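You operate a simulated robot arm through the tools that you are given. There is no shell and no other tool. Be economical: measure what you need, move in short steps, check, and stop when the job is done.

You run a simulated robot arm. Do the job below in one go: nothing can be reset, and whatever is moved stays where it is left.

Task
Brew a pot of mild coffee with the purple pack.
Fine: switch the coffee maker on, press brew once and wait for the green light.

Only the result counts: the job must be done as asked and must still hold three seconds after the hand-in. Knocking over, shifting, dropping, spilling or breaking anything else fails it.

Robot
A 7-joint arm with a two-finger parallel gripper, fixed in place. Base frame: the origin is at the foot of the arm, x ahead of it, y to its left, z up. Units: mm, rad, N and s.
With the tool pointing down near the work surface it reaches from about 220 to 580 mm from the base axis. Its first joint turns from -1.152 to 1.152 rad. Payload 2.5 kg.
Tool frame: the origin (TCP) lies between the finger pads and is the grasp point; the fingertips stand 23 mm ahead of it; z points along the fingers, y is the line along which they close. Largest opening 94 mm; finger width 38, thickness 10; the body of the gripper, 54 by 96 mm, starts 39 mm behind the TCP.
Orientation is told as [roll, pitch, yaw] about the base's x, y, z axes, in that order, counted from this pose: with the fingers straight down and closing along the base's y, the tool's x points along the base's -x, its y along +y and its z along -z.

Tools
- The arm moves only by the tool servo_tool. Its argument "deltas" is one flat list of numbers, 7 for each row, row after row: the shift along the base's x, y, z in units of 20 mm (1.0 is 20 mm), then the turn, a rotation vector about the base's x, y, z in units of 8 degrees (1.0 is 8 degrees), then the finger opening in mm, from 0 to 94. In form: [x, y, z, wx, wy, wz, gripper, x, y, z, wx, wy, wz, gripper, ...]. A call has 1 to 8 rows; each row shifts and turns the commanded pose from where the row before left it. A call with a number of a shift or a turn outside -1 to 1 is refused whole. A row lasts 0.2 s, in which the tool goes at most 50 mm and 0.15 rad; a call with a longer step from one row to the next is refused whole, and so is a gripper value outside its range. Where a pose cannot be reached the arm comes as near as it can. A force on the tool above 70 N (or 10 N above the force at the start of the call, whichever is more), or a blocked arm, ends the call early, and 0.2 s more pass. Each finger travels about 108 mm/s and halts on what it meets, pressing with about 27 N; the grip force reading is that of the motor and also rises with nothing between the fingers. The clock runs only during rows and for 0.2 s after the last one: add rows that do not move to give the fingers time. It gives the time, the measured TCP pose, the force on the tool (base axes), the opening and the grip force at its end, in the units of the frame above (readings bear some noise), with the torque about the TCP (base axes, N m) and any sound that the robot's microphone picked up.
- Cameras (640 x 400 px; columns grow to the right, rows downward): "scene" is fixed at [128.6, -407.6, 568.7]; the picture's right is [0.79, -0.61, 0.00], its down [-0.21, -0.26, -0.94] and it looks along [0.58, 0.74, -0.33] (base axes); focal length 256 px, centre (320, 200). "wrist" rides on the gripper at [86, 16, -75] in the tool frame; the picture's right is [-0.18, 0.98, 0.00], its down [-0.58, -0.11, -0.81] and it looks along [-0.79, -0.15, 0.59] (tool axes); focal length 243 px, centre (320, 200). There is no depth. A picture from a camera that has moved, and an enlarged one, comes with that camera's place and axes in the base frame and with its lens.
- get_image(camera): a new picture of that camera. It takes no simulated time.
- close_up(camera, box): a new picture of the part [left, top, right, bottom] of that camera's present view, enlarged. It takes no simulated time.
- finish_job(): hands the job in; it is judged then, once.

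Work in short steps. Places have to be worked out from the pictures, the camera data and where the tool is seen: move nearer, look again, correct. Check each grasp and each placing, and mend what went wrong. You have 120 turns and 76 pictures in all, those below and enlarged ones among them. Open the gripper and draw the arm clear of the work before you hand the job in, unless the task says otherwise; then end with one line.

The tools are called after "Request:" as a command line: name --argument value ..., lists and objects as JSON in quotes. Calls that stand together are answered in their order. servo_tool: Moves the arm, as the interface text tells. Its arguments: {"type":"object","properties":{"deltas":{"type":"array"}},"required":["deltas"]} The other tools are called the same way: get_image (camera) takes a picture; close_up (camera, box) takes an enlarged picture of a part of a camera's view; finish_job () hands the job in.

At the start:

```text
time: 0.0
tool_pos: [338.6, 20.2, 513.6]
ee_rot: [0.001, 0.001, 0.002]
wrist_force: [-0.6, -0.6, 0.6]
ft_torque: [0.03, 0.01, -0.03]
finger_gap: 94.0
grip_force: 0.0
```

scene: 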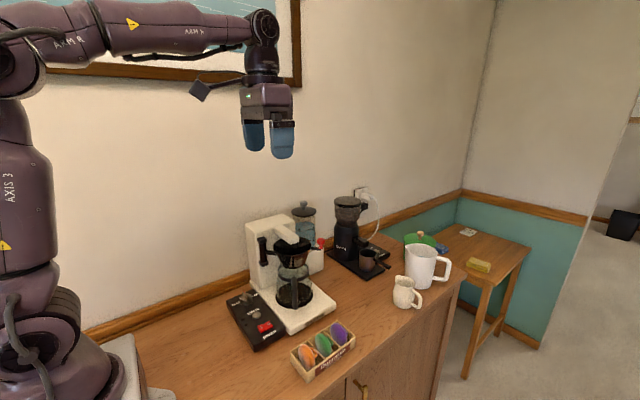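
wrist: 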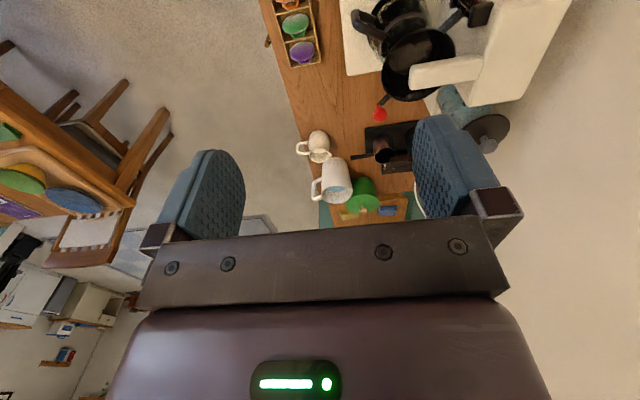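

I'll look closely at the coffee maker, control panel and packs first.

Request:
close_up --camera "scene" --box '[215, 195, 375, 295]'

Request:
close_up --camera "scene" --box '[220, 285, 370, 385]'

Request:
close_up --camera "scene" --box '[330, 180, 490, 320]'

Request:
close_up --camera "wrist" --box '[250, 0, 550, 210]'

```text
4.00 times, centred on (295, 245) of scene
camera zoom: at [128.6, -407.6, 568.7], right [0.79, -0.61, 0.0], down [-0.21, -0.26, -0.94], along [0.58, 0.74, -0.33], focal length 1025 px, centre (420, 20)
```

zoom: 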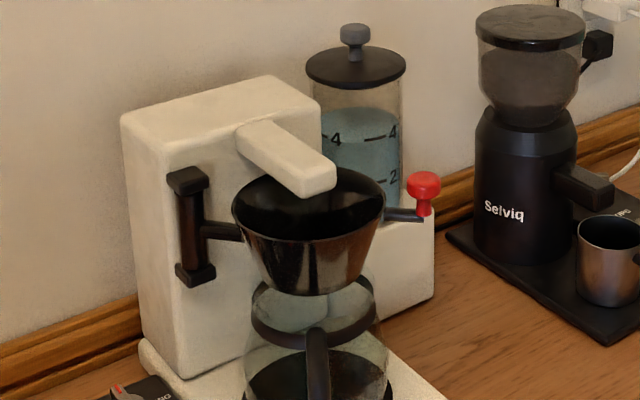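

```text
4.00 times, centred on (295, 335) of scene
camera zoom: at [128.6, -407.6, 568.7], right [0.79, -0.61, 0.0], down [-0.21, -0.26, -0.94], along [0.58, 0.74, -0.33], focal length 1025 px, centre (420, -340)
```

zoom: 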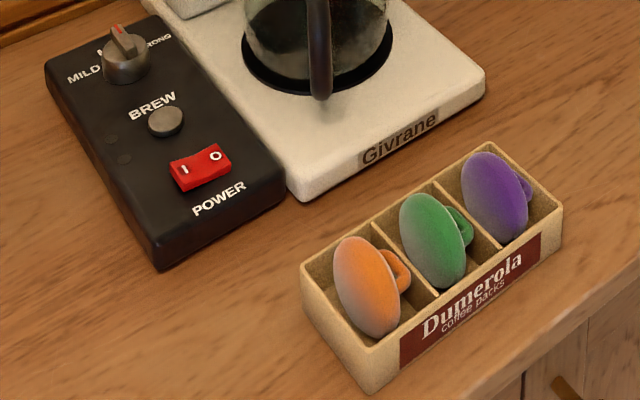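

```text
2.86 times, centred on (410, 250) of scene
camera zoom: at [128.6, -407.6, 568.7], right [0.79, -0.61, 0.0], down [-0.21, -0.26, -0.94], along [0.58, 0.74, -0.33], focal length 732 px, centre (63, 57)
```

zoom: 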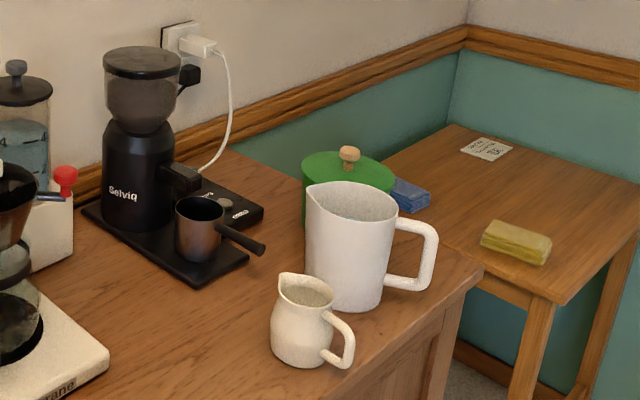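

```text
1.90 times, centred on (400, 105) of wrist
camera zoom: at [251.9, 36.7, 588.6], right [0.18, 0.98, 0.0], down [0.58, -0.11, 0.81], along [0.79, -0.15, -0.59], focal length 462 px, centre (168, 381)
```

zoom: 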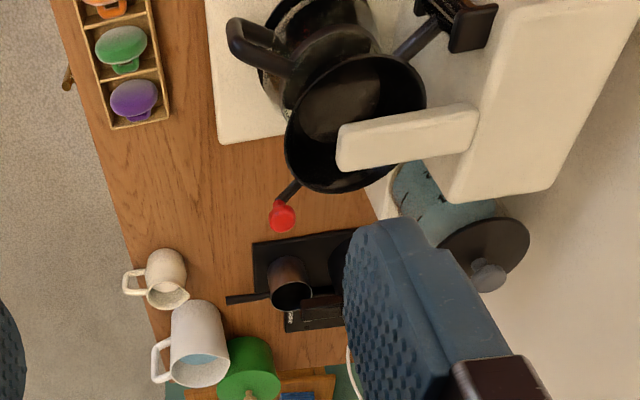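

Estimated: table z≈0, purple pack about (472,-44,30), red basket knob about (524,94,214). I move above the pack box for a closer view.

Request:
servo_tool --deltas '[0.4, -0.5, -1, 0, 0, 0, 94, 0.4, -0.5, -1, 0, 0, 0, 94, 0.4, -0.5, -1, 0, 0, 0, 94, 0.4, -0.5, -1, 0, 0, 0, 94, 0.4, -0.5, -1, 0, 0, 0, 94, 0.4, -0.5, -1, 0, 0, 0, 94, 0.4, -0.2, -1, 0, 0, 0, 94, 0.2, 0, -1, 0, 0, 0, 94]'

Request:
get_image --camera "wrist"

```text
time: 1.8
tool_pos: [399.2, -45.7, 354.1]
ee_rot: [0.001, 0.0, 0.001]
wrist_force: [0.6, 0.1, 1.1]
ft_torque: [0.0, -0.03, -0.04]
finger_gap: 94.0
grip_force: 0.1
```

```text
69 pictures are left
camera wrist: at [311.5, -28.9, 428.8], right [0.18, 0.98, 0.0], down [0.58, -0.11, 0.81], along [0.79, -0.15, -0.59], focal length 243 px, centre (320, 200)
```

wrist: 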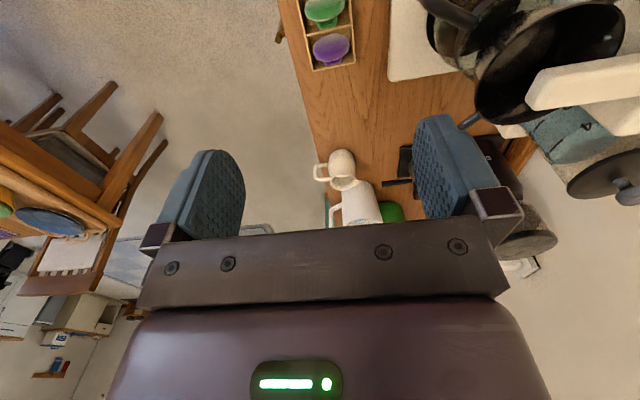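

I tilt the tool so the wrist camera looks steeply down at the box.

Request:
servo_tool --deltas '[0, 0, 0, 0, 1, 0, 94, 0, 0, 0, 0, 1, 0, 94, 0, 0, 0, 0, 1, 0, 94, 0, 0, 0, 0, 1, 0, 94]'

Request:
get_image --camera "wrist"

```text
time: 2.8
tool_pos: [398.2, -44.5, 353.8]
ee_rot: [0.0, 0.56, 0.001]
wrist_force: [0.1, 0.1, 0.6]
ft_torque: [-0.02, -0.02, 0.0]
finger_gap: 93.8
grip_force: 0.2
```

```text
68 pictures are left
camera wrist: at [364.4, -27.7, 463.8], right [0.15, 0.98, -0.1], down [0.92, -0.11, 0.37], along [0.36, -0.15, -0.92], focal length 243 px, centre (320, 200)
```

wrist: 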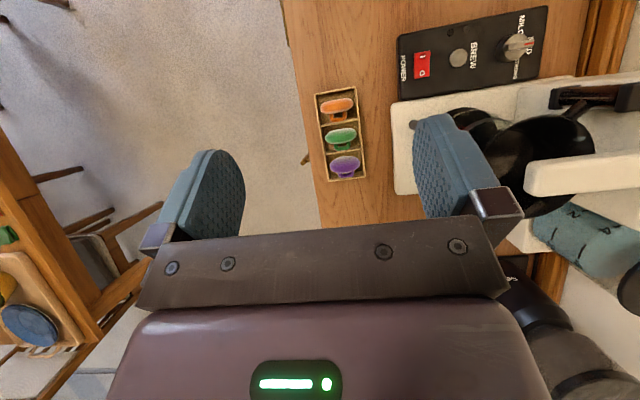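

Great view from above. I enlarge the packs, the panel and the basket.

Request:
close_up --camera "wrist" --box '[296, 80, 392, 190]'

Request:
close_up --camera "wrist" --box '[390, 0, 640, 200]'

```text
3.64 times, centred on (344, 135) of wrist
camera zoom: at [364.4, -27.7, 463.8], right [0.15, 0.98, -0.1], down [0.92, -0.11, 0.37], along [0.36, -0.15, -0.92], focal length 882 px, centre (233, 436)
```

zoom: 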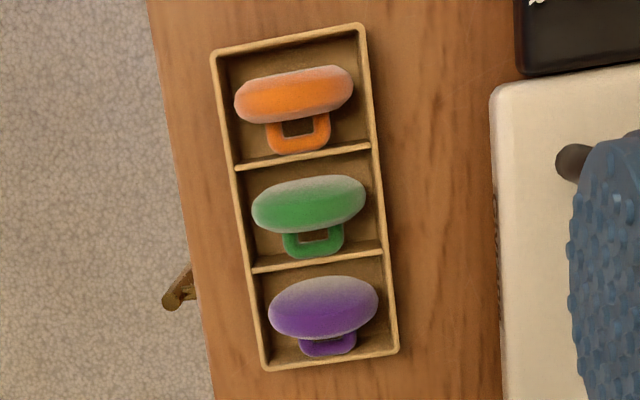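

```text
2.00 times, centred on (515, 100) of wrist
camera zoom: at [364.4, -27.7, 463.8], right [0.15, 0.98, -0.1], down [0.92, -0.11, 0.37], along [0.36, -0.15, -0.92], focal length 485 px, centre (-70, 400)
```

zoom: 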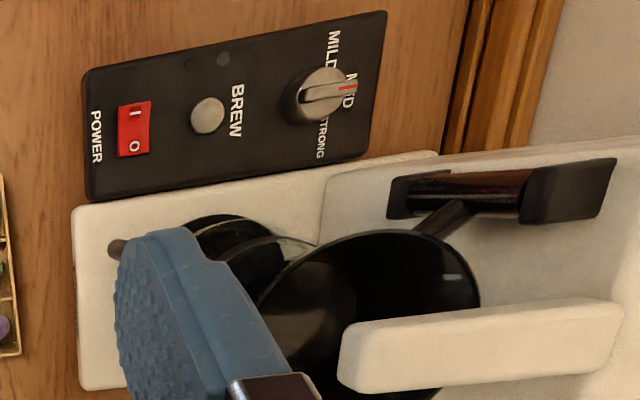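

I zoom further on the purple pack to judge its shape and heights.

Request:
close_up --camera "scene" --box '[318, 312, 366, 342]'

Request:
close_up --camera "wrist" --box '[324, 145, 372, 185]'

```text
13.33 times, centred on (342, 327) of scene
camera zoom: at [128.6, -407.6, 568.7], right [0.79, -0.61, 0.0], down [-0.21, -0.26, -0.94], along [0.58, 0.74, -0.33], focal length 3415 px, centre (27, -1493)
```

zoom: 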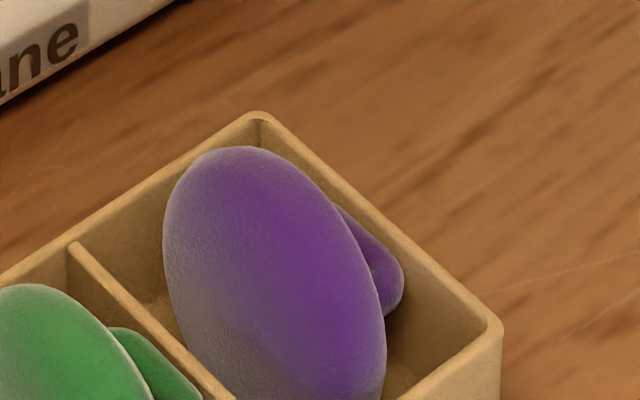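

```text
10.00 times, centred on (348, 165) of wrist
camera zoom: at [364.4, -27.7, 463.8], right [0.15, 0.98, -0.1], down [0.92, -0.11, 0.37], along [0.36, -0.15, -0.92], focal length 2426 px, centre (40, 550)
```

zoom: 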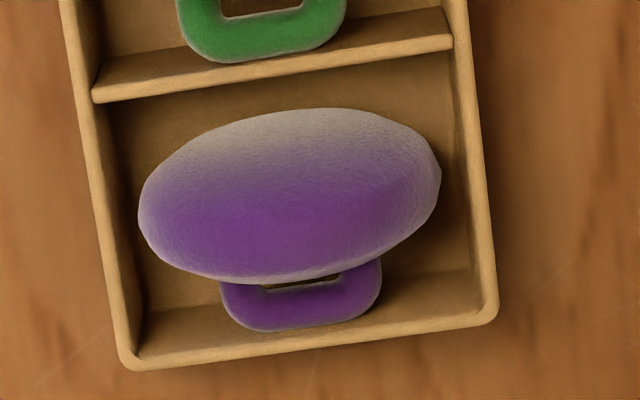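

The box is axis-aligned (x 346–497, y −76..−8). I turn the tool 90° and look at the purple pack from the side to measure heights.

Request:
servo_tool --deltas '[0.4, -0.4, -0.5, 0, -1, 0, 94, 0.4, -0.4, -0.5, 0, -1, 0, 94, 0.4, -0.4, -0.5, 0, -1, 0, 94, 0.4, -0.4, -0.5, 0, -1, 0, 94, 0.5, -0.4, -0.5, 0, 0, 1, 94, 0.5, -0.4, -0.5, 0, 0, 1, 94, 0.5, -0.4, -0.5, 0, 0, 1, 94, 0.5, -0.4, -0.5, 0, 0, 1, 94]'

Request:
servo_tool --deltas '[0.5, -0.1, -0.9, 0, 0, 1, 94, 0, 0, -0.9, 0, 0, 1, 94, 0, 0, -0.9, 0, 0, 1, 94, 0, 0, -0.9, 0, 0, 1, 94, 0, 0, -0.9, 0, 0, 1, 94, 0, 0, -0.9, 0, 0, 1, 94, 0, 0, -0.9, 0, 0, 1, 94, 0, 0, -0.4, 0, 0, 0.25, 94]'

Request:
get_image --camera "wrist"

```text
time: 4.6
tool_pos: [471.4, -109.8, 272.3]
ee_rot: [-0.001, 0.0, 0.563]
wrist_force: [0.5, -0.5, 0.6]
ft_torque: [-0.03, -0.02, 0.01]
finger_gap: 94.0
grip_force: 0.1
```

```text
time: 6.4
tool_pos: [480.0, -109.7, 138.3]
ee_rot: [-0.001, 0.0, 1.574]
wrist_force: [-0.3, -0.5, 0.6]
ft_torque: [0.0, 0.0, -0.01]
finger_gap: 93.9
grip_force: 0.0
```

```text
63 pictures are left
camera wrist: at [463.8, -195.9, 214.1], right [-0.98, 0.18, 0.0], down [0.11, 0.58, 0.81], along [0.15, 0.79, -0.59], focal length 243 px, centre (320, 200)
```

wrist: 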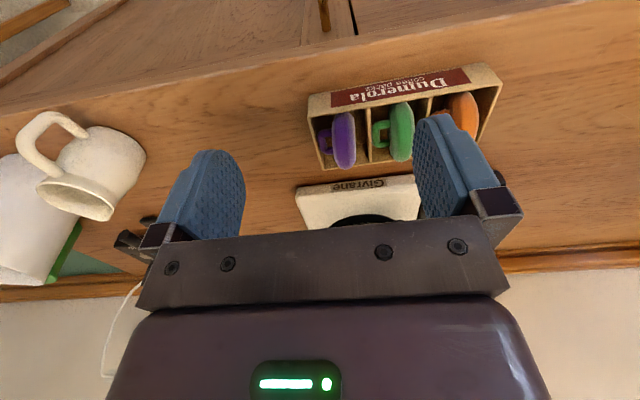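

Request:
close_up --camera "wrist" --box '[298, 70, 426, 180]'

```text
3.64 times, centred on (362, 125) of wrist
camera zoom: at [463.8, -195.9, 214.1], right [-0.98, 0.18, 0.0], down [0.11, 0.58, 0.81], along [0.15, 0.79, -0.59], focal length 882 px, centre (167, 473)
```

zoom: 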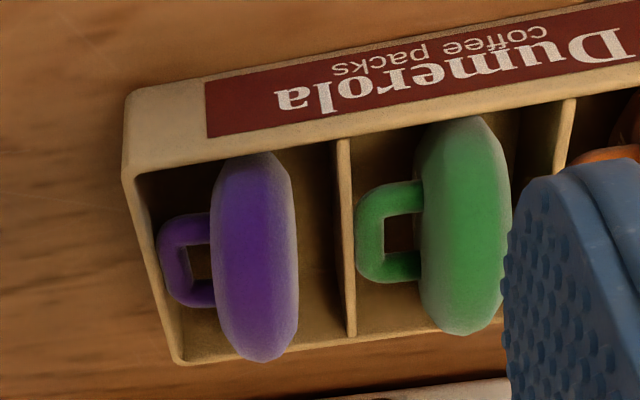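

Pack: disc centre ≈(469,−42,33), R≈27, 23 thick, loop toward +x; rim z≈36. Before fetching it, I raise the arm to inspect the basket swing mechanism.

Request:
servo_tool --deltas '[0, 0, 1, 0, 0, 0, 94, 0, 0, 1, 0, 0, 0, 94, 0, 0, 1, 0, 0, 0, 94, 0, 0, 1, 0, 0, 0, 94, 0, 0, 1, 0, 0, 0, 94, 0, 0, 1, 0, 0, 0, 94, 0, 0, 1, 0, 0, 0, 94, 0, 0, 1, 0, 0, 0, 94]'

Request:
servo_tool --deltas '[0, 0, 1, 0, 0, 0, 94, 0, 0, 1, 0, 0, 0, 94, 0, 0, 1, 0, 0, 0, 94]'

Request:
get_image --camera "wrist"

```text
time: 8.2
tool_pos: [481.4, -110.8, 298.4]
ee_rot: [0.001, 0.0, 1.572]
wrist_force: [-0.5, -0.6, -0.2]
ft_torque: [-0.01, -0.01, 0.02]
finger_gap: 93.9
grip_force: 0.0
```

```text
time: 9.0
tool_pos: [482.4, -110.6, 360.2]
ee_rot: [0.0, 0.0, 1.573]
wrist_force: [-0.4, -0.2, -0.3]
ft_torque: [0.01, 0.01, 0.03]
finger_gap: 94.0
grip_force: 0.0
```

```text
61 pictures are left
camera wrist: at [465.2, -196.2, 436.0], right [-0.98, 0.18, 0.0], down [0.11, 0.58, 0.81], along [0.15, 0.79, -0.59], focal length 243 px, centre (320, 200)
```

wrist: 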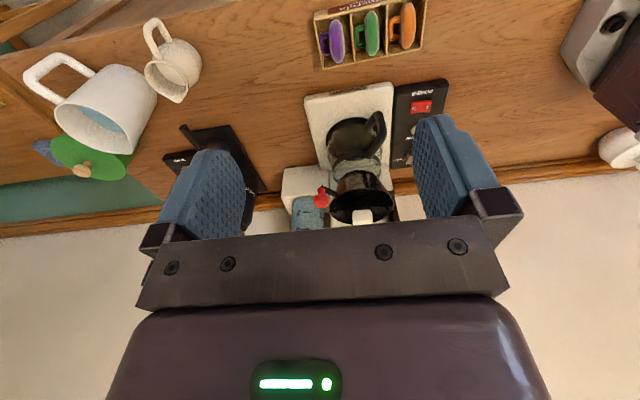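

Request:
close_up --camera "wrist" --box '[276, 75, 436, 235]'

Request:
close_up --camera "scene" --box '[280, 195, 344, 245]'

```text
2.50 times, centred on (356, 155) of wrist
camera zoom: at [465.2, -196.2, 436.0], right [-0.98, 0.18, 0.0], down [0.11, 0.58, 0.81], along [0.15, 0.79, -0.59], focal length 606 px, centre (230, 312)
```

zoom: 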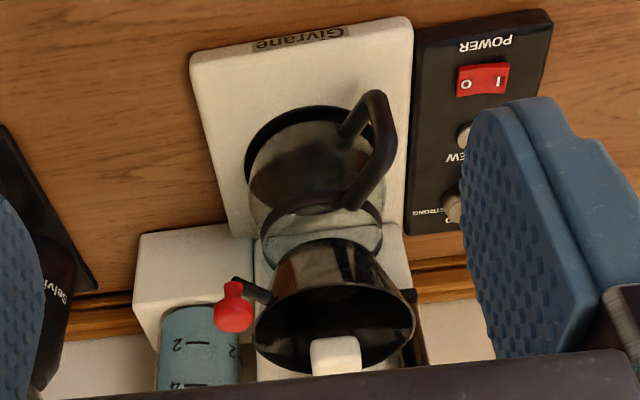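

```text
8.00 times, centred on (312, 220) of scene
camera zoom: at [128.6, -407.6, 568.7], right [0.79, -0.61, 0.0], down [-0.21, -0.26, -0.94], along [0.58, 0.74, -0.33], focal length 2049 px, centre (384, 40)
```

zoom: 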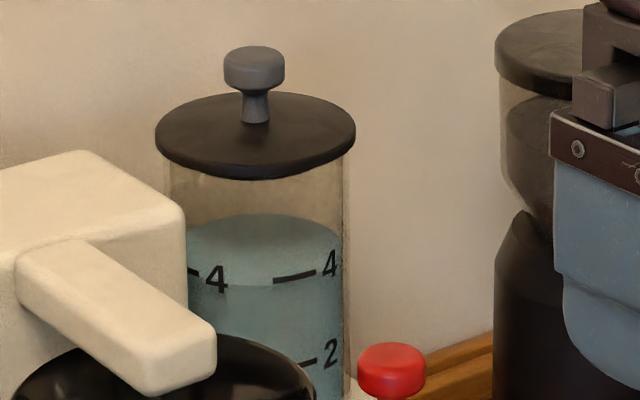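

Readings agree: knob cap ≈(515,85,229), basket rim centre ≈(458,144,200), hinge ≈(397,206); water is above the 4 mark. I go above the knob with yaw ≈128° so the fingers close tangentially.

Request:
servo_tool --deltas '[0.2, 1, 0, 0, 0, 0.6, 60, 0.2, 1, 0, 0, 0, 0.6, 60, 0.2, 1, 0, 0, 0, 0.6, 60, 0.2, 1, 0, 0, 0, 0.6, 60, 0.2, 1, 0, 0, 0, 0.6, 60, 0.2, 1, 0, 0, 0, 0.6, 60, 0.2, 1, 0, 0, 0, 0.6, 60, 0.2, 1, 0, 0, 0, 0.6, 60]'

Request:
servo_tool --deltas '[0.2, 1, -1, 0, 0, 0, 60, 0, 0.6, -1, 0, 0, 0, 60, 0, 0, -1, 0, 0, 0, 60]'

Request:
get_image --camera "wrist"

Request:
get_image --camera "scene"

```text
time: 10.8
tool_pos: [512.7, 50.8, 359.4]
ee_rot: [0.0, -0.001, 2.243]
wrist_force: [0.8, 0.1, 0.6]
ft_torque: [0.02, 0.0, 0.01]
finger_gap: 60.1
grip_force: 0.0
```

```text
time: 11.6
tool_pos: [517.3, 82.4, 298.0]
ee_rot: [0.0, 0.001, 2.243]
wrist_force: [-0.2, 1.1, -1.0]
ft_torque: [0.01, 0.0, -0.01]
finger_gap: 59.7
grip_force: 0.0
```

```text
58 pictures are left
camera wrist: at [558.7, 5.4, 373.6], right [-0.88, -0.47, 0.0], down [-0.28, 0.52, 0.81], along [-0.38, 0.71, -0.59], focal length 243 px, centre (320, 200)
```

wrist: 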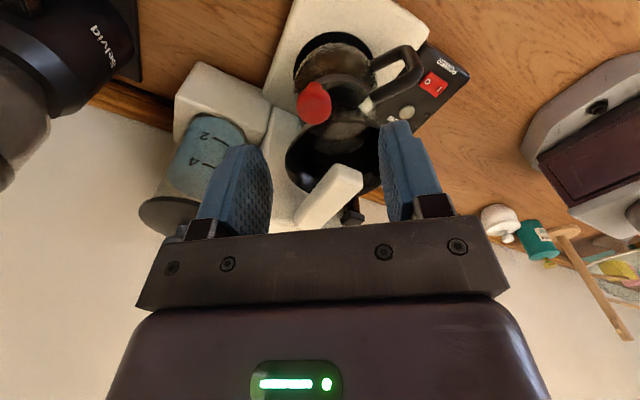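

```text
57 pictures are left
```

scene: 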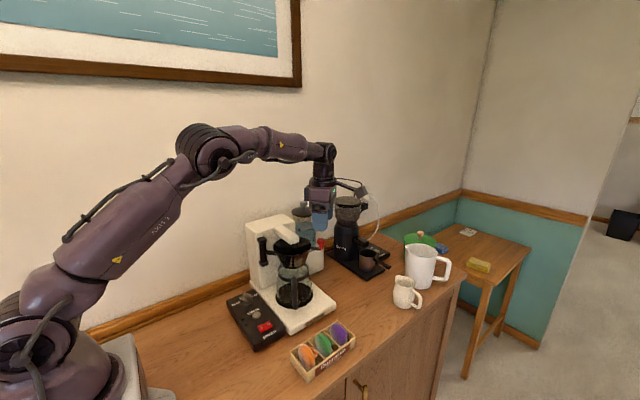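

Knob lies at ≈(517,85), right below the open fingers. I lower to z≈229 and close on it.

Request:
servo_tool --deltas '[0.05, 0.05, -1, 0, 0, 0, 60, 0, 0, -1, 0, 0, 0, 60, 0, 0, -1, 0, 0, 0, 60, 0, 0, -0.45, 0, 0, 0, 60]'

Request:
get_image --camera "wrist"

```text
time: 12.6
tool_pos: [518.9, 82.2, 230.5]
ee_rot: [0.001, 0.002, 2.241]
wrist_force: [1.1, -0.4, 0.2]
ft_torque: [0.01, 0.02, -0.02]
finger_gap: 60.0
grip_force: 0.2
```

```text
56 pictures are left
camera wrist: at [558.6, 5.5, 306.3], right [-0.88, -0.47, 0.0], down [-0.28, 0.52, 0.81], along [-0.38, 0.71, -0.59], focal length 243 px, centre (320, 200)
```

wrist: 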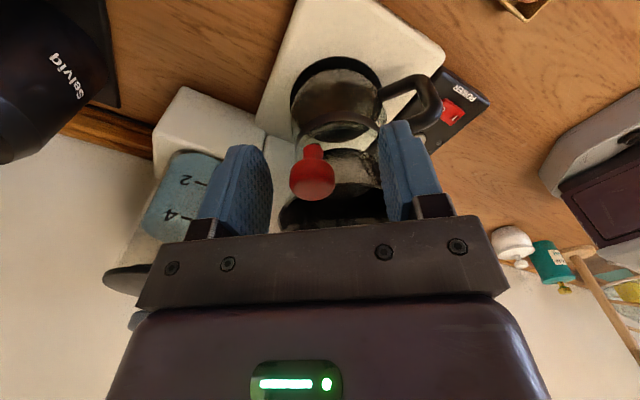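

Knob is centred between the fingers; closing.

Request:
servo_tool --deltas '[0, 0, 0, 0, 0, 0, 40, 0, 0, 0, 0, 0, 0, 20, 0, 0, 0, 0, 0, 0, 10, 0, 0, 0, 0, 0, 0, 10]'

Request:
close_up --camera "wrist" --box '[200, 100, 440, 250]'

```text
time: 13.6
tool_pos: [517.2, 82.5, 231.1]
ee_rot: [0.001, 0.002, 2.24]
wrist_force: [0.3, -0.2, -1.2]
ft_torque: [-0.11, -0.11, -0.01]
finger_gap: 23.0
grip_force: 44.9
```

```text
2.67 times, centred on (320, 175) of wrist
camera zoom: at [558.6, 5.6, 306.3], right [-0.88, -0.47, 0.0], down [-0.28, 0.52, 0.81], along [-0.38, 0.71, -0.59], focal length 647 px, centre (320, 267)
```

zoom: 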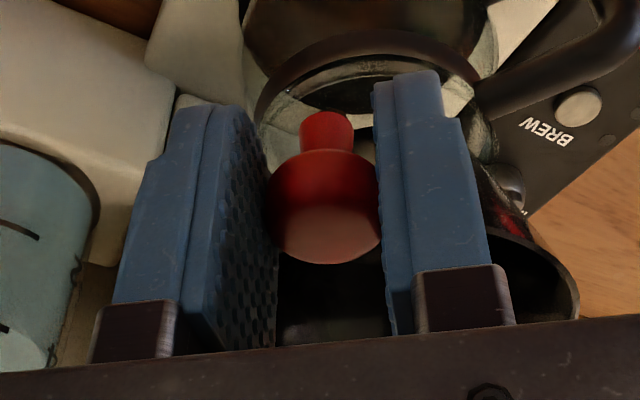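

Gripped (23 mm). I begin swinging clockwise about the hinge (397,206) by 10° and check forces.

Request:
servo_tool --deltas '[-0.56, -0.5, 0, 0, 0, -0.625, 10, -0.605, -0.45, 0, 0, 0, -0.625, 10]'

Request:
get_image --camera "scene"

```text
time: 14.2
tool_pos: [493.1, 64.3, 230.6]
ee_rot: [0.004, -0.002, 2.069]
wrist_force: [-2.8, 4.4, -13.1]
ft_torque: [-0.98, -0.46, 0.13]
finger_gap: 22.9
grip_force: 44.9
```

```text
54 pictures are left
```

scene: 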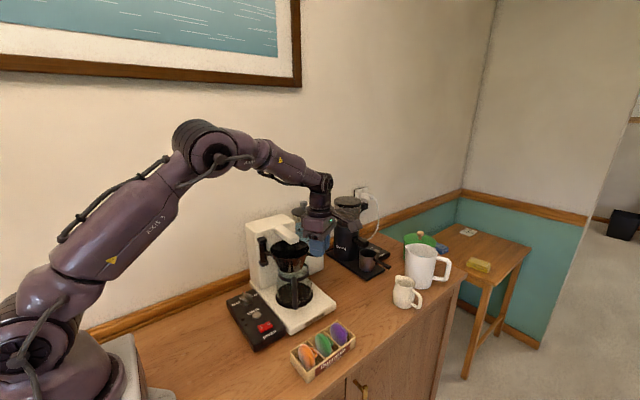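

Request:
close_up --camera "scene" --box '[236, 190, 364, 290]'

Request:
close_up --camera "wrist" --box '[200, 100, 440, 250]'

```text
4.00 times, centred on (300, 240) of scene
camera zoom: at [128.7, -407.5, 568.7], right [0.79, -0.61, 0.0], down [-0.21, -0.26, -0.94], along [0.58, 0.74, -0.33], focal length 1025 px, centre (400, 40)
```

zoom: 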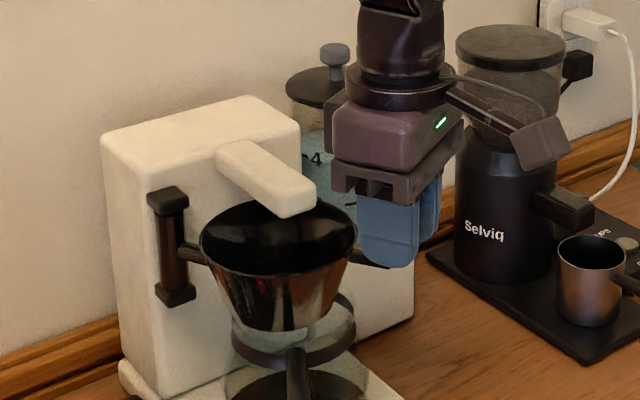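

```text
2.67 times, centred on (320, 175) of wrist
camera zoom: at [519.7, -18.9, 306.2], right [-0.95, -0.31, 0.0], down [-0.18, 0.56, 0.81], along [-0.25, 0.77, -0.59], focal length 647 px, centre (320, 267)
```

zoom: 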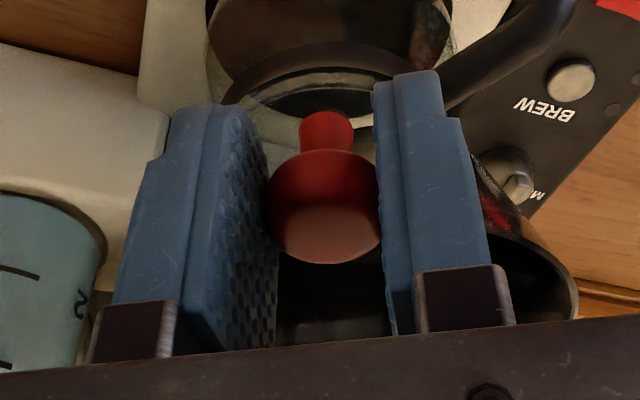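

The basket swings smoothly with the grip. Continuing the arc.

Request:
servo_tool --deltas '[-0.64, -0.395, 0, 0, 0, -0.625, 10, -0.67, -0.34, 0, 0, 0, -0.625, 10, -0.7, -0.28, 0, 0, 0, -0.625, 10, -0.72, -0.22, 0, 0, 0, -0.625, 10]'

```text
time: 15.2
tool_pos: [440.0, 43.2, 230.6]
ee_rot: [0.001, -0.005, 1.719]
wrist_force: [-5.3, 23.8, -20.2]
ft_torque: [0.04, 0.02, 0.05]
finger_gap: 22.9
grip_force: 44.5
```

Force suggests the true hinge is nearer (405,207) with R≈167; I correct and continue.

Request:
servo_tool --deltas '[-0.755, 0.12, 0, 0, 0, -0.625, 10, -0.73, -0.055, 0, 0, 0, -0.625, 10, -0.725, 0.005, 0, 0, 0, -0.625, 10]'

```text
time: 16.0
tool_pos: [396.6, 37.5, 230.7]
ee_rot: [-0.003, 0.006, 1.452]
wrist_force: [-1.3, -8.5, -3.7]
ft_torque: [-0.62, 0.14, 0.28]
finger_gap: 22.9
grip_force: 45.1
```

Good, forces are small. Another 20°.

Request:
servo_tool --deltas '[-0.7, -0.065, 0, 0, 0, -0.625, 10, -0.725, 0.125, 0, 0, 0, -0.625, 10, -0.71, 0.19, 0, 0, 0, -0.625, 10, -0.695, 0.245, 0, 0, 0, -0.625, 10]'

Request:
get_image --camera "scene"

```text
time: 17.0
tool_pos: [338.7, 48.7, 230.8]
ee_rot: [-0.003, 0.0, 1.103]
wrist_force: [-7.8, -20.6, 25.5]
ft_torque: [-0.11, 0.03, -0.03]
finger_gap: 23.2
grip_force: 45.5
```

```text
51 pictures are left
```

scene: 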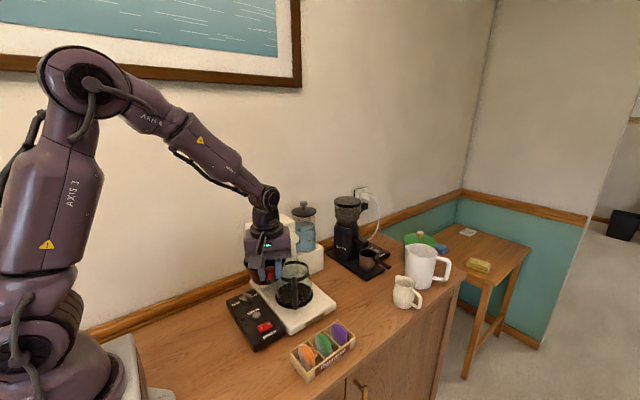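

About 65° open, enough. Release the knob and rise.

Request:
servo_tool --deltas '[0, 0.1, -0.05, 0, 0, 0, 22, 0, 0, 0, 0, 0, 0, 40, 0, 0, 0, 0, 0, 0, 60, 0, 0, 0, 0, 0, 0, 60]'

Request:
servo_tool --deltas '[0, 0, 0.5, 0, 0, 0, 60, 0, 0, 1, 0, 0, 0, 60, 0, 0, 1, 0, 0, 0, 60, 0, 0, 1, 0, 0, 0, 60, 0, -1, 1, 0, 0, 0, 60, 0, -1, 1, 0, 0, 0, 60, 0, -1, 1, 0, 0, 0, 60, 0, -1, 1, 0, 0, 0, 60]'

Request:
get_image --camera "wrist"

Request:
close_up --camera "scene" --box '[216, 190, 344, 290]'

```text
time: 18.0
tool_pos: [338.5, 52.8, 228.1]
ee_rot: [0.0, 0.001, 1.108]
wrist_force: [0.8, 0.4, 0.6]
ft_torque: [0.01, 0.0, -0.02]
finger_gap: 60.1
grip_force: 0.0
```

```text
time: 19.8
tool_pos: [338.5, -27.9, 378.3]
ee_rot: [0.001, 0.0, 1.109]
wrist_force: [0.8, 0.2, 0.4]
ft_torque: [0.04, 0.02, 0.01]
finger_gap: 59.8
grip_force: 0.0
```

```text
50 pictures are left
camera wrist: at [284.5, -96.9, 455.2], right [-0.8, 0.6, 0.0], down [0.36, 0.47, 0.81], along [0.49, 0.64, -0.59], focal length 243 px, centre (320, 200)
```

wrist: 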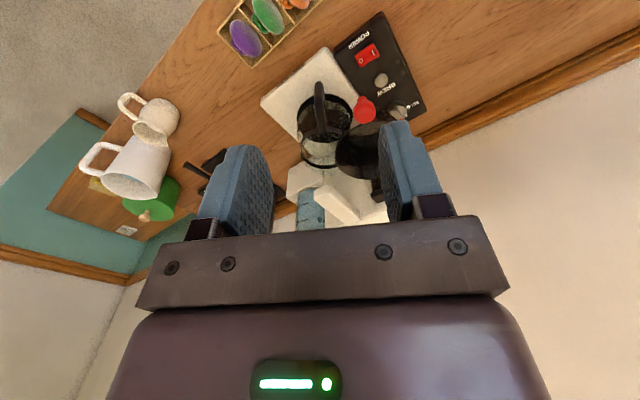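

```text
4.00 times, centred on (280, 240) of scene
camera zoom: at [128.6, -407.6, 568.7], right [0.79, -0.61, 0.0], down [-0.21, -0.26, -0.94], along [0.58, 0.74, -0.33], focal length 1025 px, centre (480, 40)
```

zoom: 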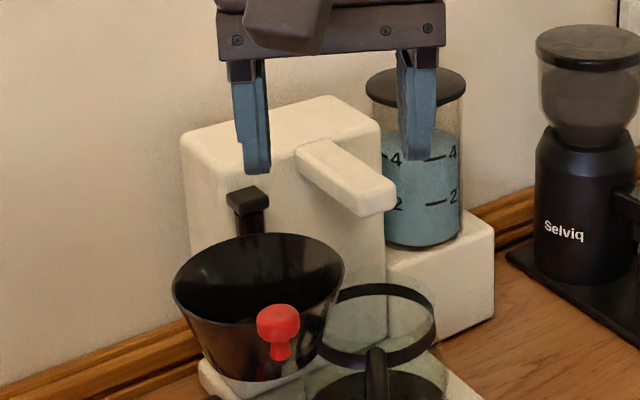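

Basket is clear at ≈(370,133,200). Now I go over the purple pack with yaw 90° and 37 mm opening.

Request:
servo_tool --deltas '[0.82, -0.1, -0.8, 0, 0, 0.5, 40, 0.82, -0.1, -1, 0, 0, 0.5, 37, 0.82, -0.1, -1, 0, 0, 0.5, 37, 0.82, -0.1, -1, 0, 0, 0.5, 37, 0.82, -0.1, -1, 0, 0, 0.5, 37, 0.82, -0.1, -1, 0, 0, 0.5, 37, 0.82, -0.1, -1, 0, 0, 0.31, 37, 0.8, 0, -1, 0, 0, 0, 37]'

Request:
servo_tool --deltas '[0, 0, -1, 0, 0, 0, 37, 0, 0, -1, 0, 0, 0, 37, 0, 0, -1, 0, 0, 0, 37]'

Request:
get_image --camera "wrist"

Request:
close_up --camera "scene" --box '[280, 280, 400, 380]'

```text
time: 21.6
tool_pos: [471.0, -40.1, 221.6]
ee_rot: [-0.002, 0.0, 1.571]
wrist_force: [-0.7, -0.2, -0.7]
ft_torque: [-0.02, -0.02, 0.01]
finger_gap: 36.9
grip_force: 0.1
```

```text
time: 22.4
tool_pos: [470.1, -40.7, 162.2]
ee_rot: [0.0, 0.0, 1.57]
wrist_force: [-0.4, -0.5, -0.3]
ft_torque: [-0.02, 0.02, -0.01]
finger_gap: 37.2
grip_force: 0.2
```

```text
48 pictures are left
camera wrist: at [453.0, -126.2, 238.8], right [-0.98, 0.18, 0.0], down [0.11, 0.58, 0.81], along [0.15, 0.79, -0.59], focal length 243 px, centre (320, 200)
```

wrist: 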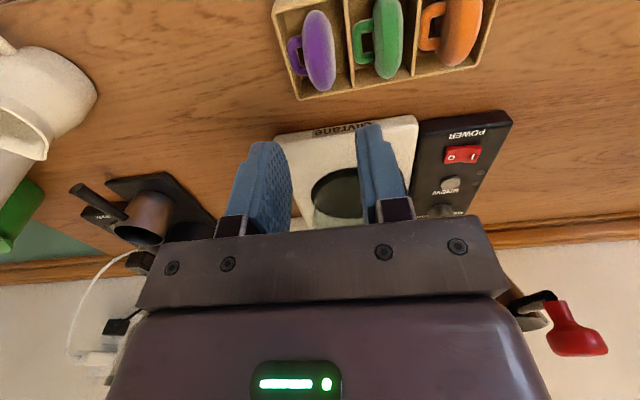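

```text
4.00 times, centred on (340, 330) of scene
camera zoom: at [128.6, -407.6, 568.7], right [0.79, -0.61, 0.0], down [-0.21, -0.26, -0.94], along [0.58, 0.74, -0.33], focal length 1025 px, centre (240, -320)
```

zoom: 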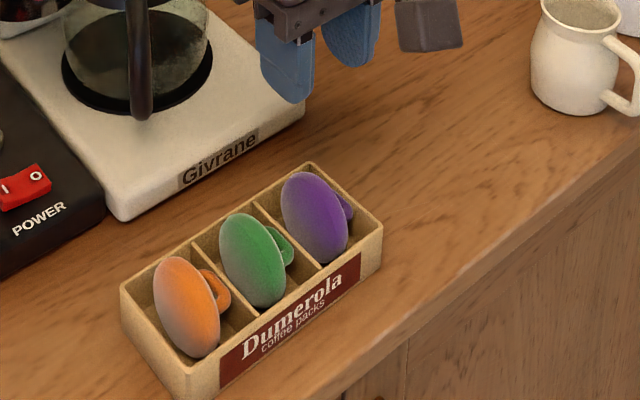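

Pack still reads at ≈(469,−44). I align and descend to just above the pack.

Request:
servo_tool --deltas '[-0.05, -0.12, -1, 0, 0, 0, 37, 0, 0, -1, 0, 0, 0, 37, 0, 0, -0.8, 0, 0, 0, 37]'

Request:
get_image --camera "wrist"

Request:
close_up --camera "scene" --box '[310, 300, 374, 340]'

```text
time: 23.2
tool_pos: [469.6, -42.6, 106.6]
ee_rot: [0.001, 0.0, 1.57]
wrist_force: [0.2, -1.0, 0.3]
ft_torque: [0.01, 0.01, 0.03]
finger_gap: 36.8
grip_force: 0.1
```

```text
46 pictures are left
camera wrist: at [451.7, -129.4, 182.8], right [-0.98, 0.18, 0.0], down [0.11, 0.58, 0.81], along [0.15, 0.79, -0.59], focal length 243 px, centre (320, 200)
```

wrist: 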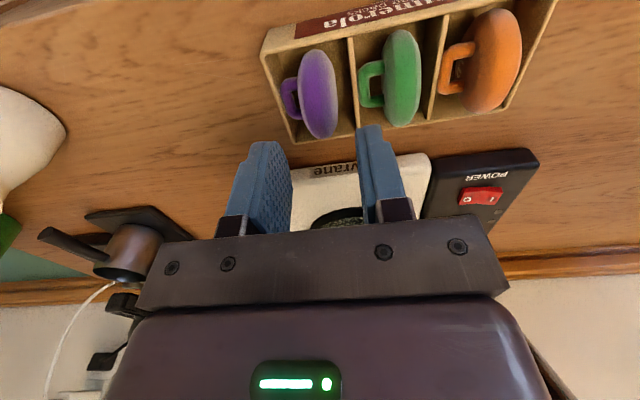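

```text
10.00 times, centred on (342, 320) of scene
camera zoom: at [128.6, -407.6, 568.7], right [0.79, -0.61, 0.0], down [-0.21, -0.26, -0.94], along [0.58, 0.74, -0.33], focal length 2561 px, centre (100, -1000)
```

zoom: 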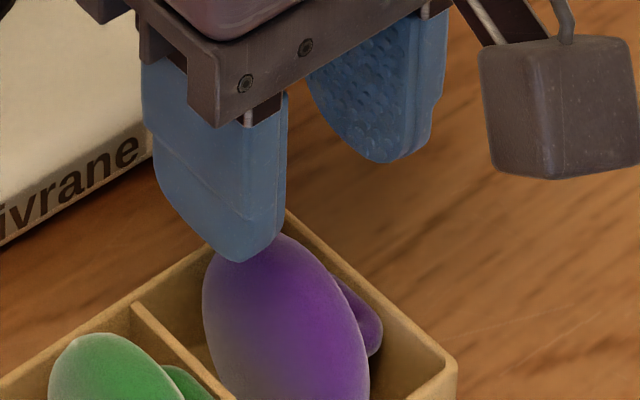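

Finger alignment looks right. Descending further in steps.

Request:
servo_tool --deltas '[0, 0, -1, 0, 0, 0, 37, 0, -0.05, -0.6, 0, 0, 0, 37]'

Request:
close_up --camera "scene" --box '[310, 300, 374, 340]'

Request:
close_up --camera "wrist" --box '[220, 60, 460, 210]'

```text
time: 23.8
tool_pos: [469.1, -45.6, 74.2]
ee_rot: [0.0, 0.001, 1.568]
wrist_force: [-0.2, 0.2, 0.0]
ft_torque: [0.03, 0.02, -0.02]
finger_gap: 37.0
grip_force: 0.0
```

```text
10.00 times, centred on (342, 320) of scene
camera zoom: at [128.6, -407.6, 568.7], right [0.79, -0.61, 0.0], down [-0.21, -0.26, -0.94], along [0.58, 0.74, -0.33], focal length 2561 px, centre (100, -1000)
```

zoom: 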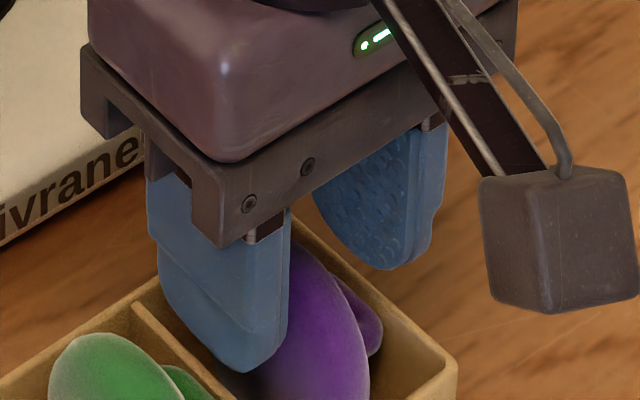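

```text
2.67 times, centred on (340, 135) of wrist
camera zoom: at [452.0, -131.1, 150.1], right [-0.98, 0.19, 0.0], down [0.11, 0.58, 0.81], along [0.15, 0.79, -0.59], focal length 647 px, centre (267, 373)
```

zoom: 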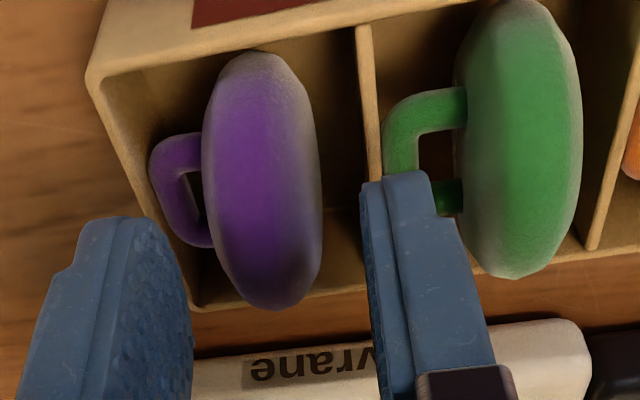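

Clear on both sides. Lowering to tip height ≈39.5, then closing.

Request:
servo_tool --deltas '[0, 0.05, -0.55, 0, 0, 0, 37, 0, 0, 0, 0, 0, 0, 30, 0, 0, 0, 0, 0, 0, 20, 0, 0, 0, 0, 0, 0, 12, 0, 0, 0, 0, 0, 0, 12]'

Request:
close_up --camera "wrist" --box '[220, 60, 460, 210]'

Request:
close_up --camera "scene" --box '[310, 300, 374, 340]'

```text
time: 25.0
tool_pos: [468.7, -44.0, 63.6]
ee_rot: [0.0, 0.001, 1.568]
wrist_force: [-0.2, -0.7, 0.4]
ft_torque: [0.0, -0.02, -0.02]
finger_gap: 17.0
grip_force: 27.4
```

```text
2.67 times, centred on (340, 135) of wrist
camera zoom: at [451.8, -129.5, 138.8], right [-0.98, 0.19, 0.0], down [0.11, 0.58, 0.81], along [0.15, 0.79, -0.59], focal length 647 px, centre (267, 373)
```

zoom: 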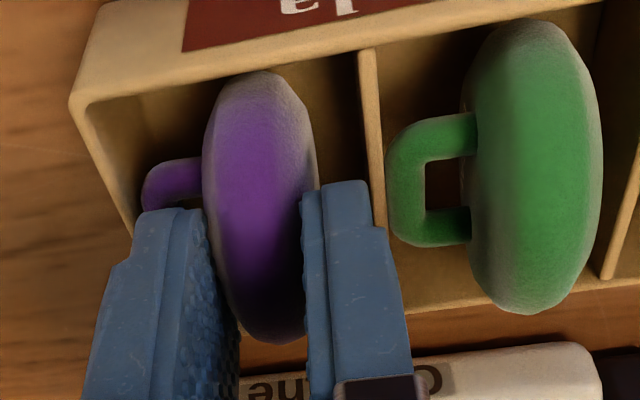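

```text
10.00 times, centred on (342, 320) of scene
camera zoom: at [128.6, -407.6, 568.7], right [0.79, -0.61, 0.0], down [-0.21, -0.26, -0.94], along [0.58, 0.74, -0.33], focal length 2561 px, centre (100, -1000)
```

zoom: 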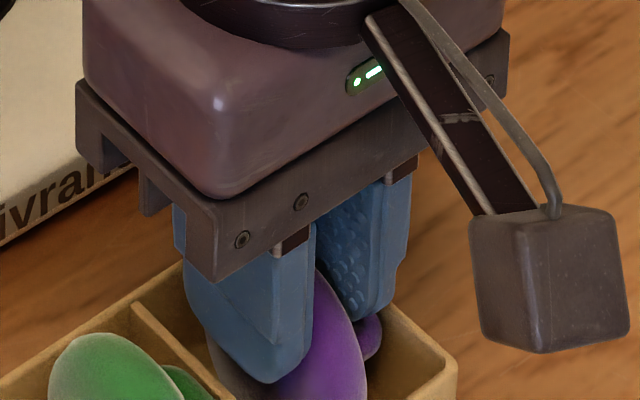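

Gap 17 mm means contact on the upper slope; I reopen slightly and go 2.5 mm lower for a better bite.

Request:
servo_tool --deltas '[0, 0, 0, 0, 0, 0, 26, 0, 0, 0, 0, 0, 0, 26, 0, 0, -0.13, 0, 0, 0, 26, 0, 0, 0, 0, 0, 0, 18, 0, 0, 0, 0, 0, 0, 10, 0, 0, 0, 0, 0, 0, 10]'

```text
time: 26.4
tool_pos: [468.5, -43.3, 60.5]
ee_rot: [0.0, 0.001, 1.569]
wrist_force: [-1.5, 0.0, 2.1]
ft_torque: [0.02, 0.1, 0.0]
finger_gap: 17.0
grip_force: 27.0
```

Still 17 mm, so it is likely near full thickness. Lifting gently.

Request:
servo_tool --deltas '[0, 0, 0.3, 0, 0, 0, 5, 0, 0, 0.5, 0, 0, 0, 5, 0, 0, 0.7, 0, 0, 0, 5, 0, 0, 1, 0, 0, 0, 5]'

Request:
close_up --camera "scene" --box '[294, 270, 390, 350]'

Request:
get_image --camera "wrist"

```text
time: 27.4
tool_pos: [468.7, -43.0, 111.8]
ee_rot: [0.001, 0.0, 1.569]
wrist_force: [-0.3, -0.1, -0.5]
ft_torque: [0.02, 0.01, -0.01]
finger_gap: 16.7
grip_force: 27.0
```

```text
5.00 times, centred on (342, 310) of scene
camera zoom: at [128.6, -407.6, 568.7], right [0.79, -0.61, 0.0], down [-0.21, -0.26, -0.94], along [0.58, 0.74, -0.33], focal length 1281 px, centre (210, -350)
```

zoom: 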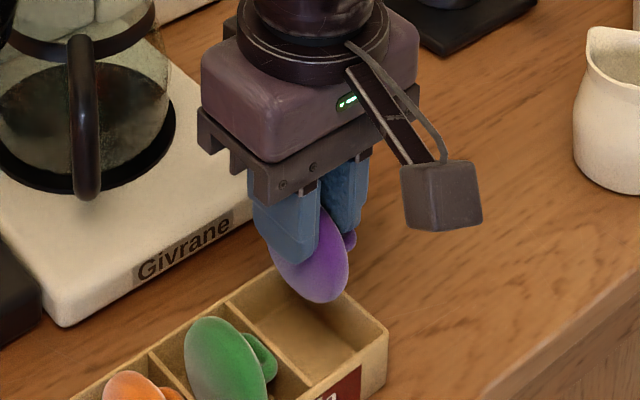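

```text
39 pictures are left
camera wrist: at [451.5, -129.5, 186.7], right [-0.98, 0.19, 0.0], down [0.11, 0.58, 0.81], along [0.15, 0.79, -0.59], focal length 243 px, centre (320, 200)
```

wrist: 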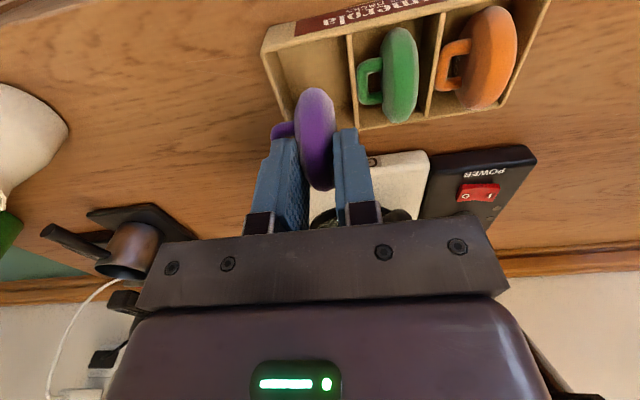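

The purple pack is held firmly. I raise it to z≈310 and carry it toward the open basket.

Request:
servo_tool --deltas '[0, 0, 1, 0, 0, 0, 5, 0, 0, 1, 0, 0, 0, 5, 0, 0, 1, 0, 0, 0, 5, 0, 0, 1, 0, 0, 0, 5, -0.5, 0, 1, 0, 0, 0, 5, -0.5, 0, 1, 0, 0, 0, 5, -0.5, 0, 1, 0, 0, 0, 5, -0.5, 0, 1, 0, 0, 0, 5]'

Request:
servo_tool --deltas '[-0.4, 0.9, 1, 0, 0, 0, 5, -0.5, 1, 1, 0, 0, 0, 5, -0.5, 1, 0, 0, 0, 0, 5, -0.5, 1, 0, 0, 0, 0, 5, -0.5, 1, 0, 0, 0, 0, 5, -0.5, 1, 0, 0, 0, 0, 5, 0, 1, 0, 0, 0, 0, 5, 0, 0.9, 0, 0, 0, 0, 5]'

Request:
get_image --camera "wrist"

Request:
close_up --camera "scene" --box '[216, 180, 344, 280]'

```text
time: 29.2
tool_pos: [427.9, -43.5, 272.3]
ee_rot: [0.0, -0.001, 1.569]
wrist_force: [-0.4, 0.8, -0.5]
ft_torque: [0.0, 0.01, 0.01]
finger_gap: 16.7
grip_force: 26.9
```

```text
time: 31.0
tool_pos: [372.0, 111.7, 313.3]
ee_rot: [0.002, 0.002, 1.57]
wrist_force: [0.0, 1.0, 0.4]
ft_torque: [0.01, -0.01, -0.02]
finger_gap: 17.0
grip_force: 27.0
```

```text
38 pictures are left
camera wrist: at [354.1, 26.4, 388.2], right [-0.98, 0.19, 0.0], down [0.11, 0.58, 0.81], along [0.15, 0.79, -0.59], focal length 243 px, centre (320, 200)
```

wrist: 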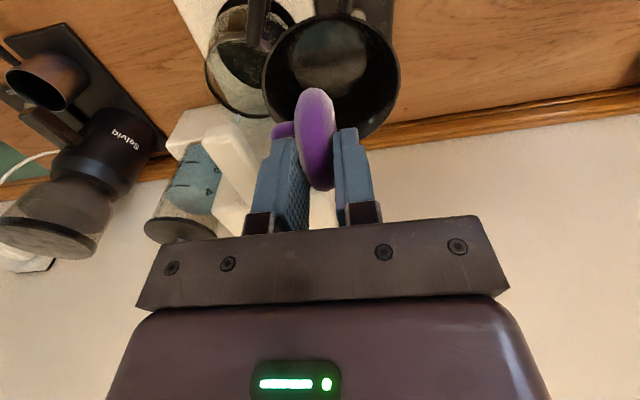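

```text
4.00 times, centred on (280, 230) of scene
camera zoom: at [128.6, -407.6, 568.7], right [0.79, -0.61, 0.0], down [-0.21, -0.26, -0.94], along [0.58, 0.74, -0.33], focal length 1025 px, centre (480, 80)
```

zoom: 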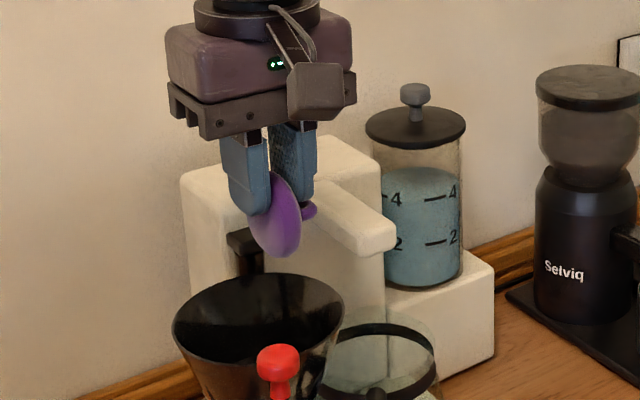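

Basket rim centre reads ≈(366,132). Aligning and descending in stages.

Request:
servo_tool --deltas '[-0.3, 0.95, 0, 0, 0, 0, 5, 0, 0, -1, 0, 0, 0, 5, 0, 0, -1, 0, 0, 0, 5, 0, 0, -0.9, 0, 0, 0, 5]'

Request:
get_image --camera "wrist"

Request:
close_up --camera "scene" --box '[216, 180, 344, 280]'

```text
time: 32.0
tool_pos: [364.6, 132.7, 254.2]
ee_rot: [0.001, 0.001, 1.57]
wrist_force: [-0.8, -0.3, -0.8]
ft_torque: [-0.04, 0.0, 0.02]
finger_gap: 16.9
grip_force: 27.3
```

```text
36 pictures are left
camera wrist: at [347.3, 45.8, 329.9], right [-0.98, 0.19, 0.0], down [0.11, 0.58, 0.81], along [0.15, 0.79, -0.59], focal length 243 px, centre (320, 200)
```

wrist: 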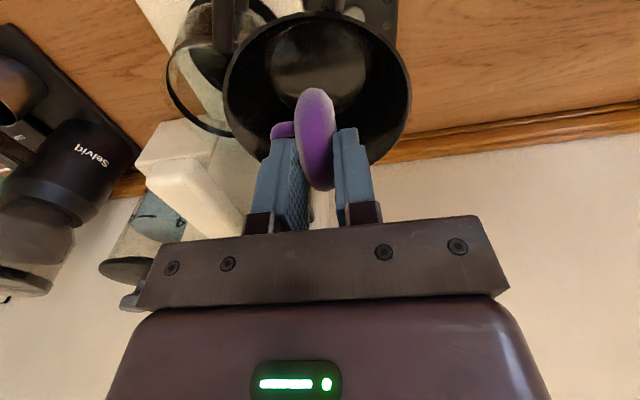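

```text
4.00 times, centred on (280, 230) of scene
camera zoom: at [128.6, -407.6, 568.7], right [0.79, -0.61, 0.0], down [-0.21, -0.26, -0.94], along [0.58, 0.74, -0.33], focal length 1025 px, centre (480, 80)
```

zoom: 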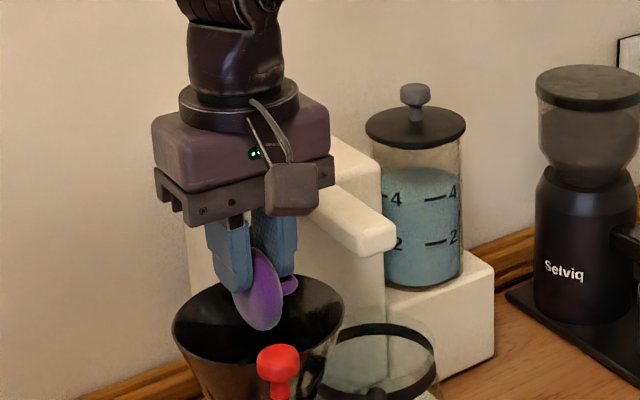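

Well centred. Descending into the basket.

Request:
servo_tool --deltas '[-0.1, -0.05, -1, 0, 0, 0, 5, 0, 0, -0.9, 0, 0, 0, 5, 0, 0, -0.3, 0, 0, 0, 5]'

Request:
get_image --camera "wrist"

Request:
close_up --camera "scene" --box '[216, 190, 344, 290]'

```text
time: 32.8
tool_pos: [363.0, 129.3, 209.9]
ee_rot: [-0.001, 0.0, 1.568]
wrist_force: [-0.1, 0.6, -1.1]
ft_torque: [0.0, 0.0, 0.0]
finger_gap: 16.6
grip_force: 27.3
```

```text
34 pictures are left
camera wrist: at [345.2, 44.3, 285.8], right [-0.98, 0.19, 0.0], down [0.11, 0.58, 0.81], along [0.15, 0.79, -0.59], focal length 243 px, centre (320, 200)
```

wrist: 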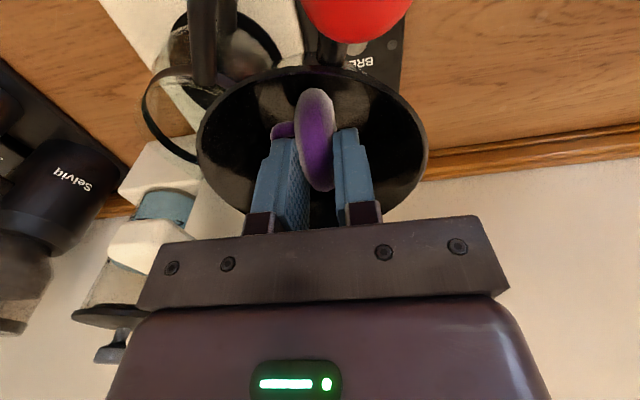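

```text
4.00 times, centred on (280, 240) of scene
camera zoom: at [128.6, -407.6, 568.7], right [0.79, -0.61, 0.0], down [-0.21, -0.26, -0.94], along [0.58, 0.74, -0.33], focal length 1025 px, centre (480, 40)
```

zoom: 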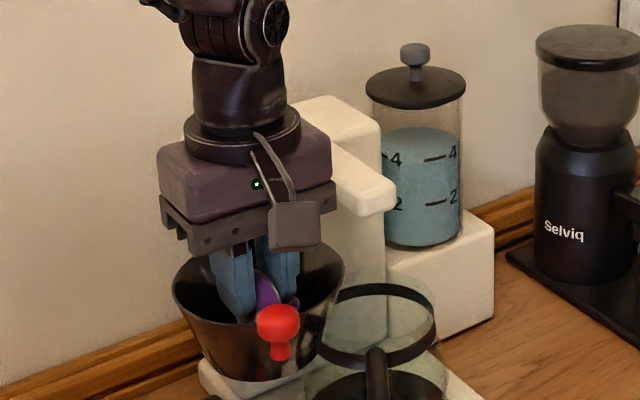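

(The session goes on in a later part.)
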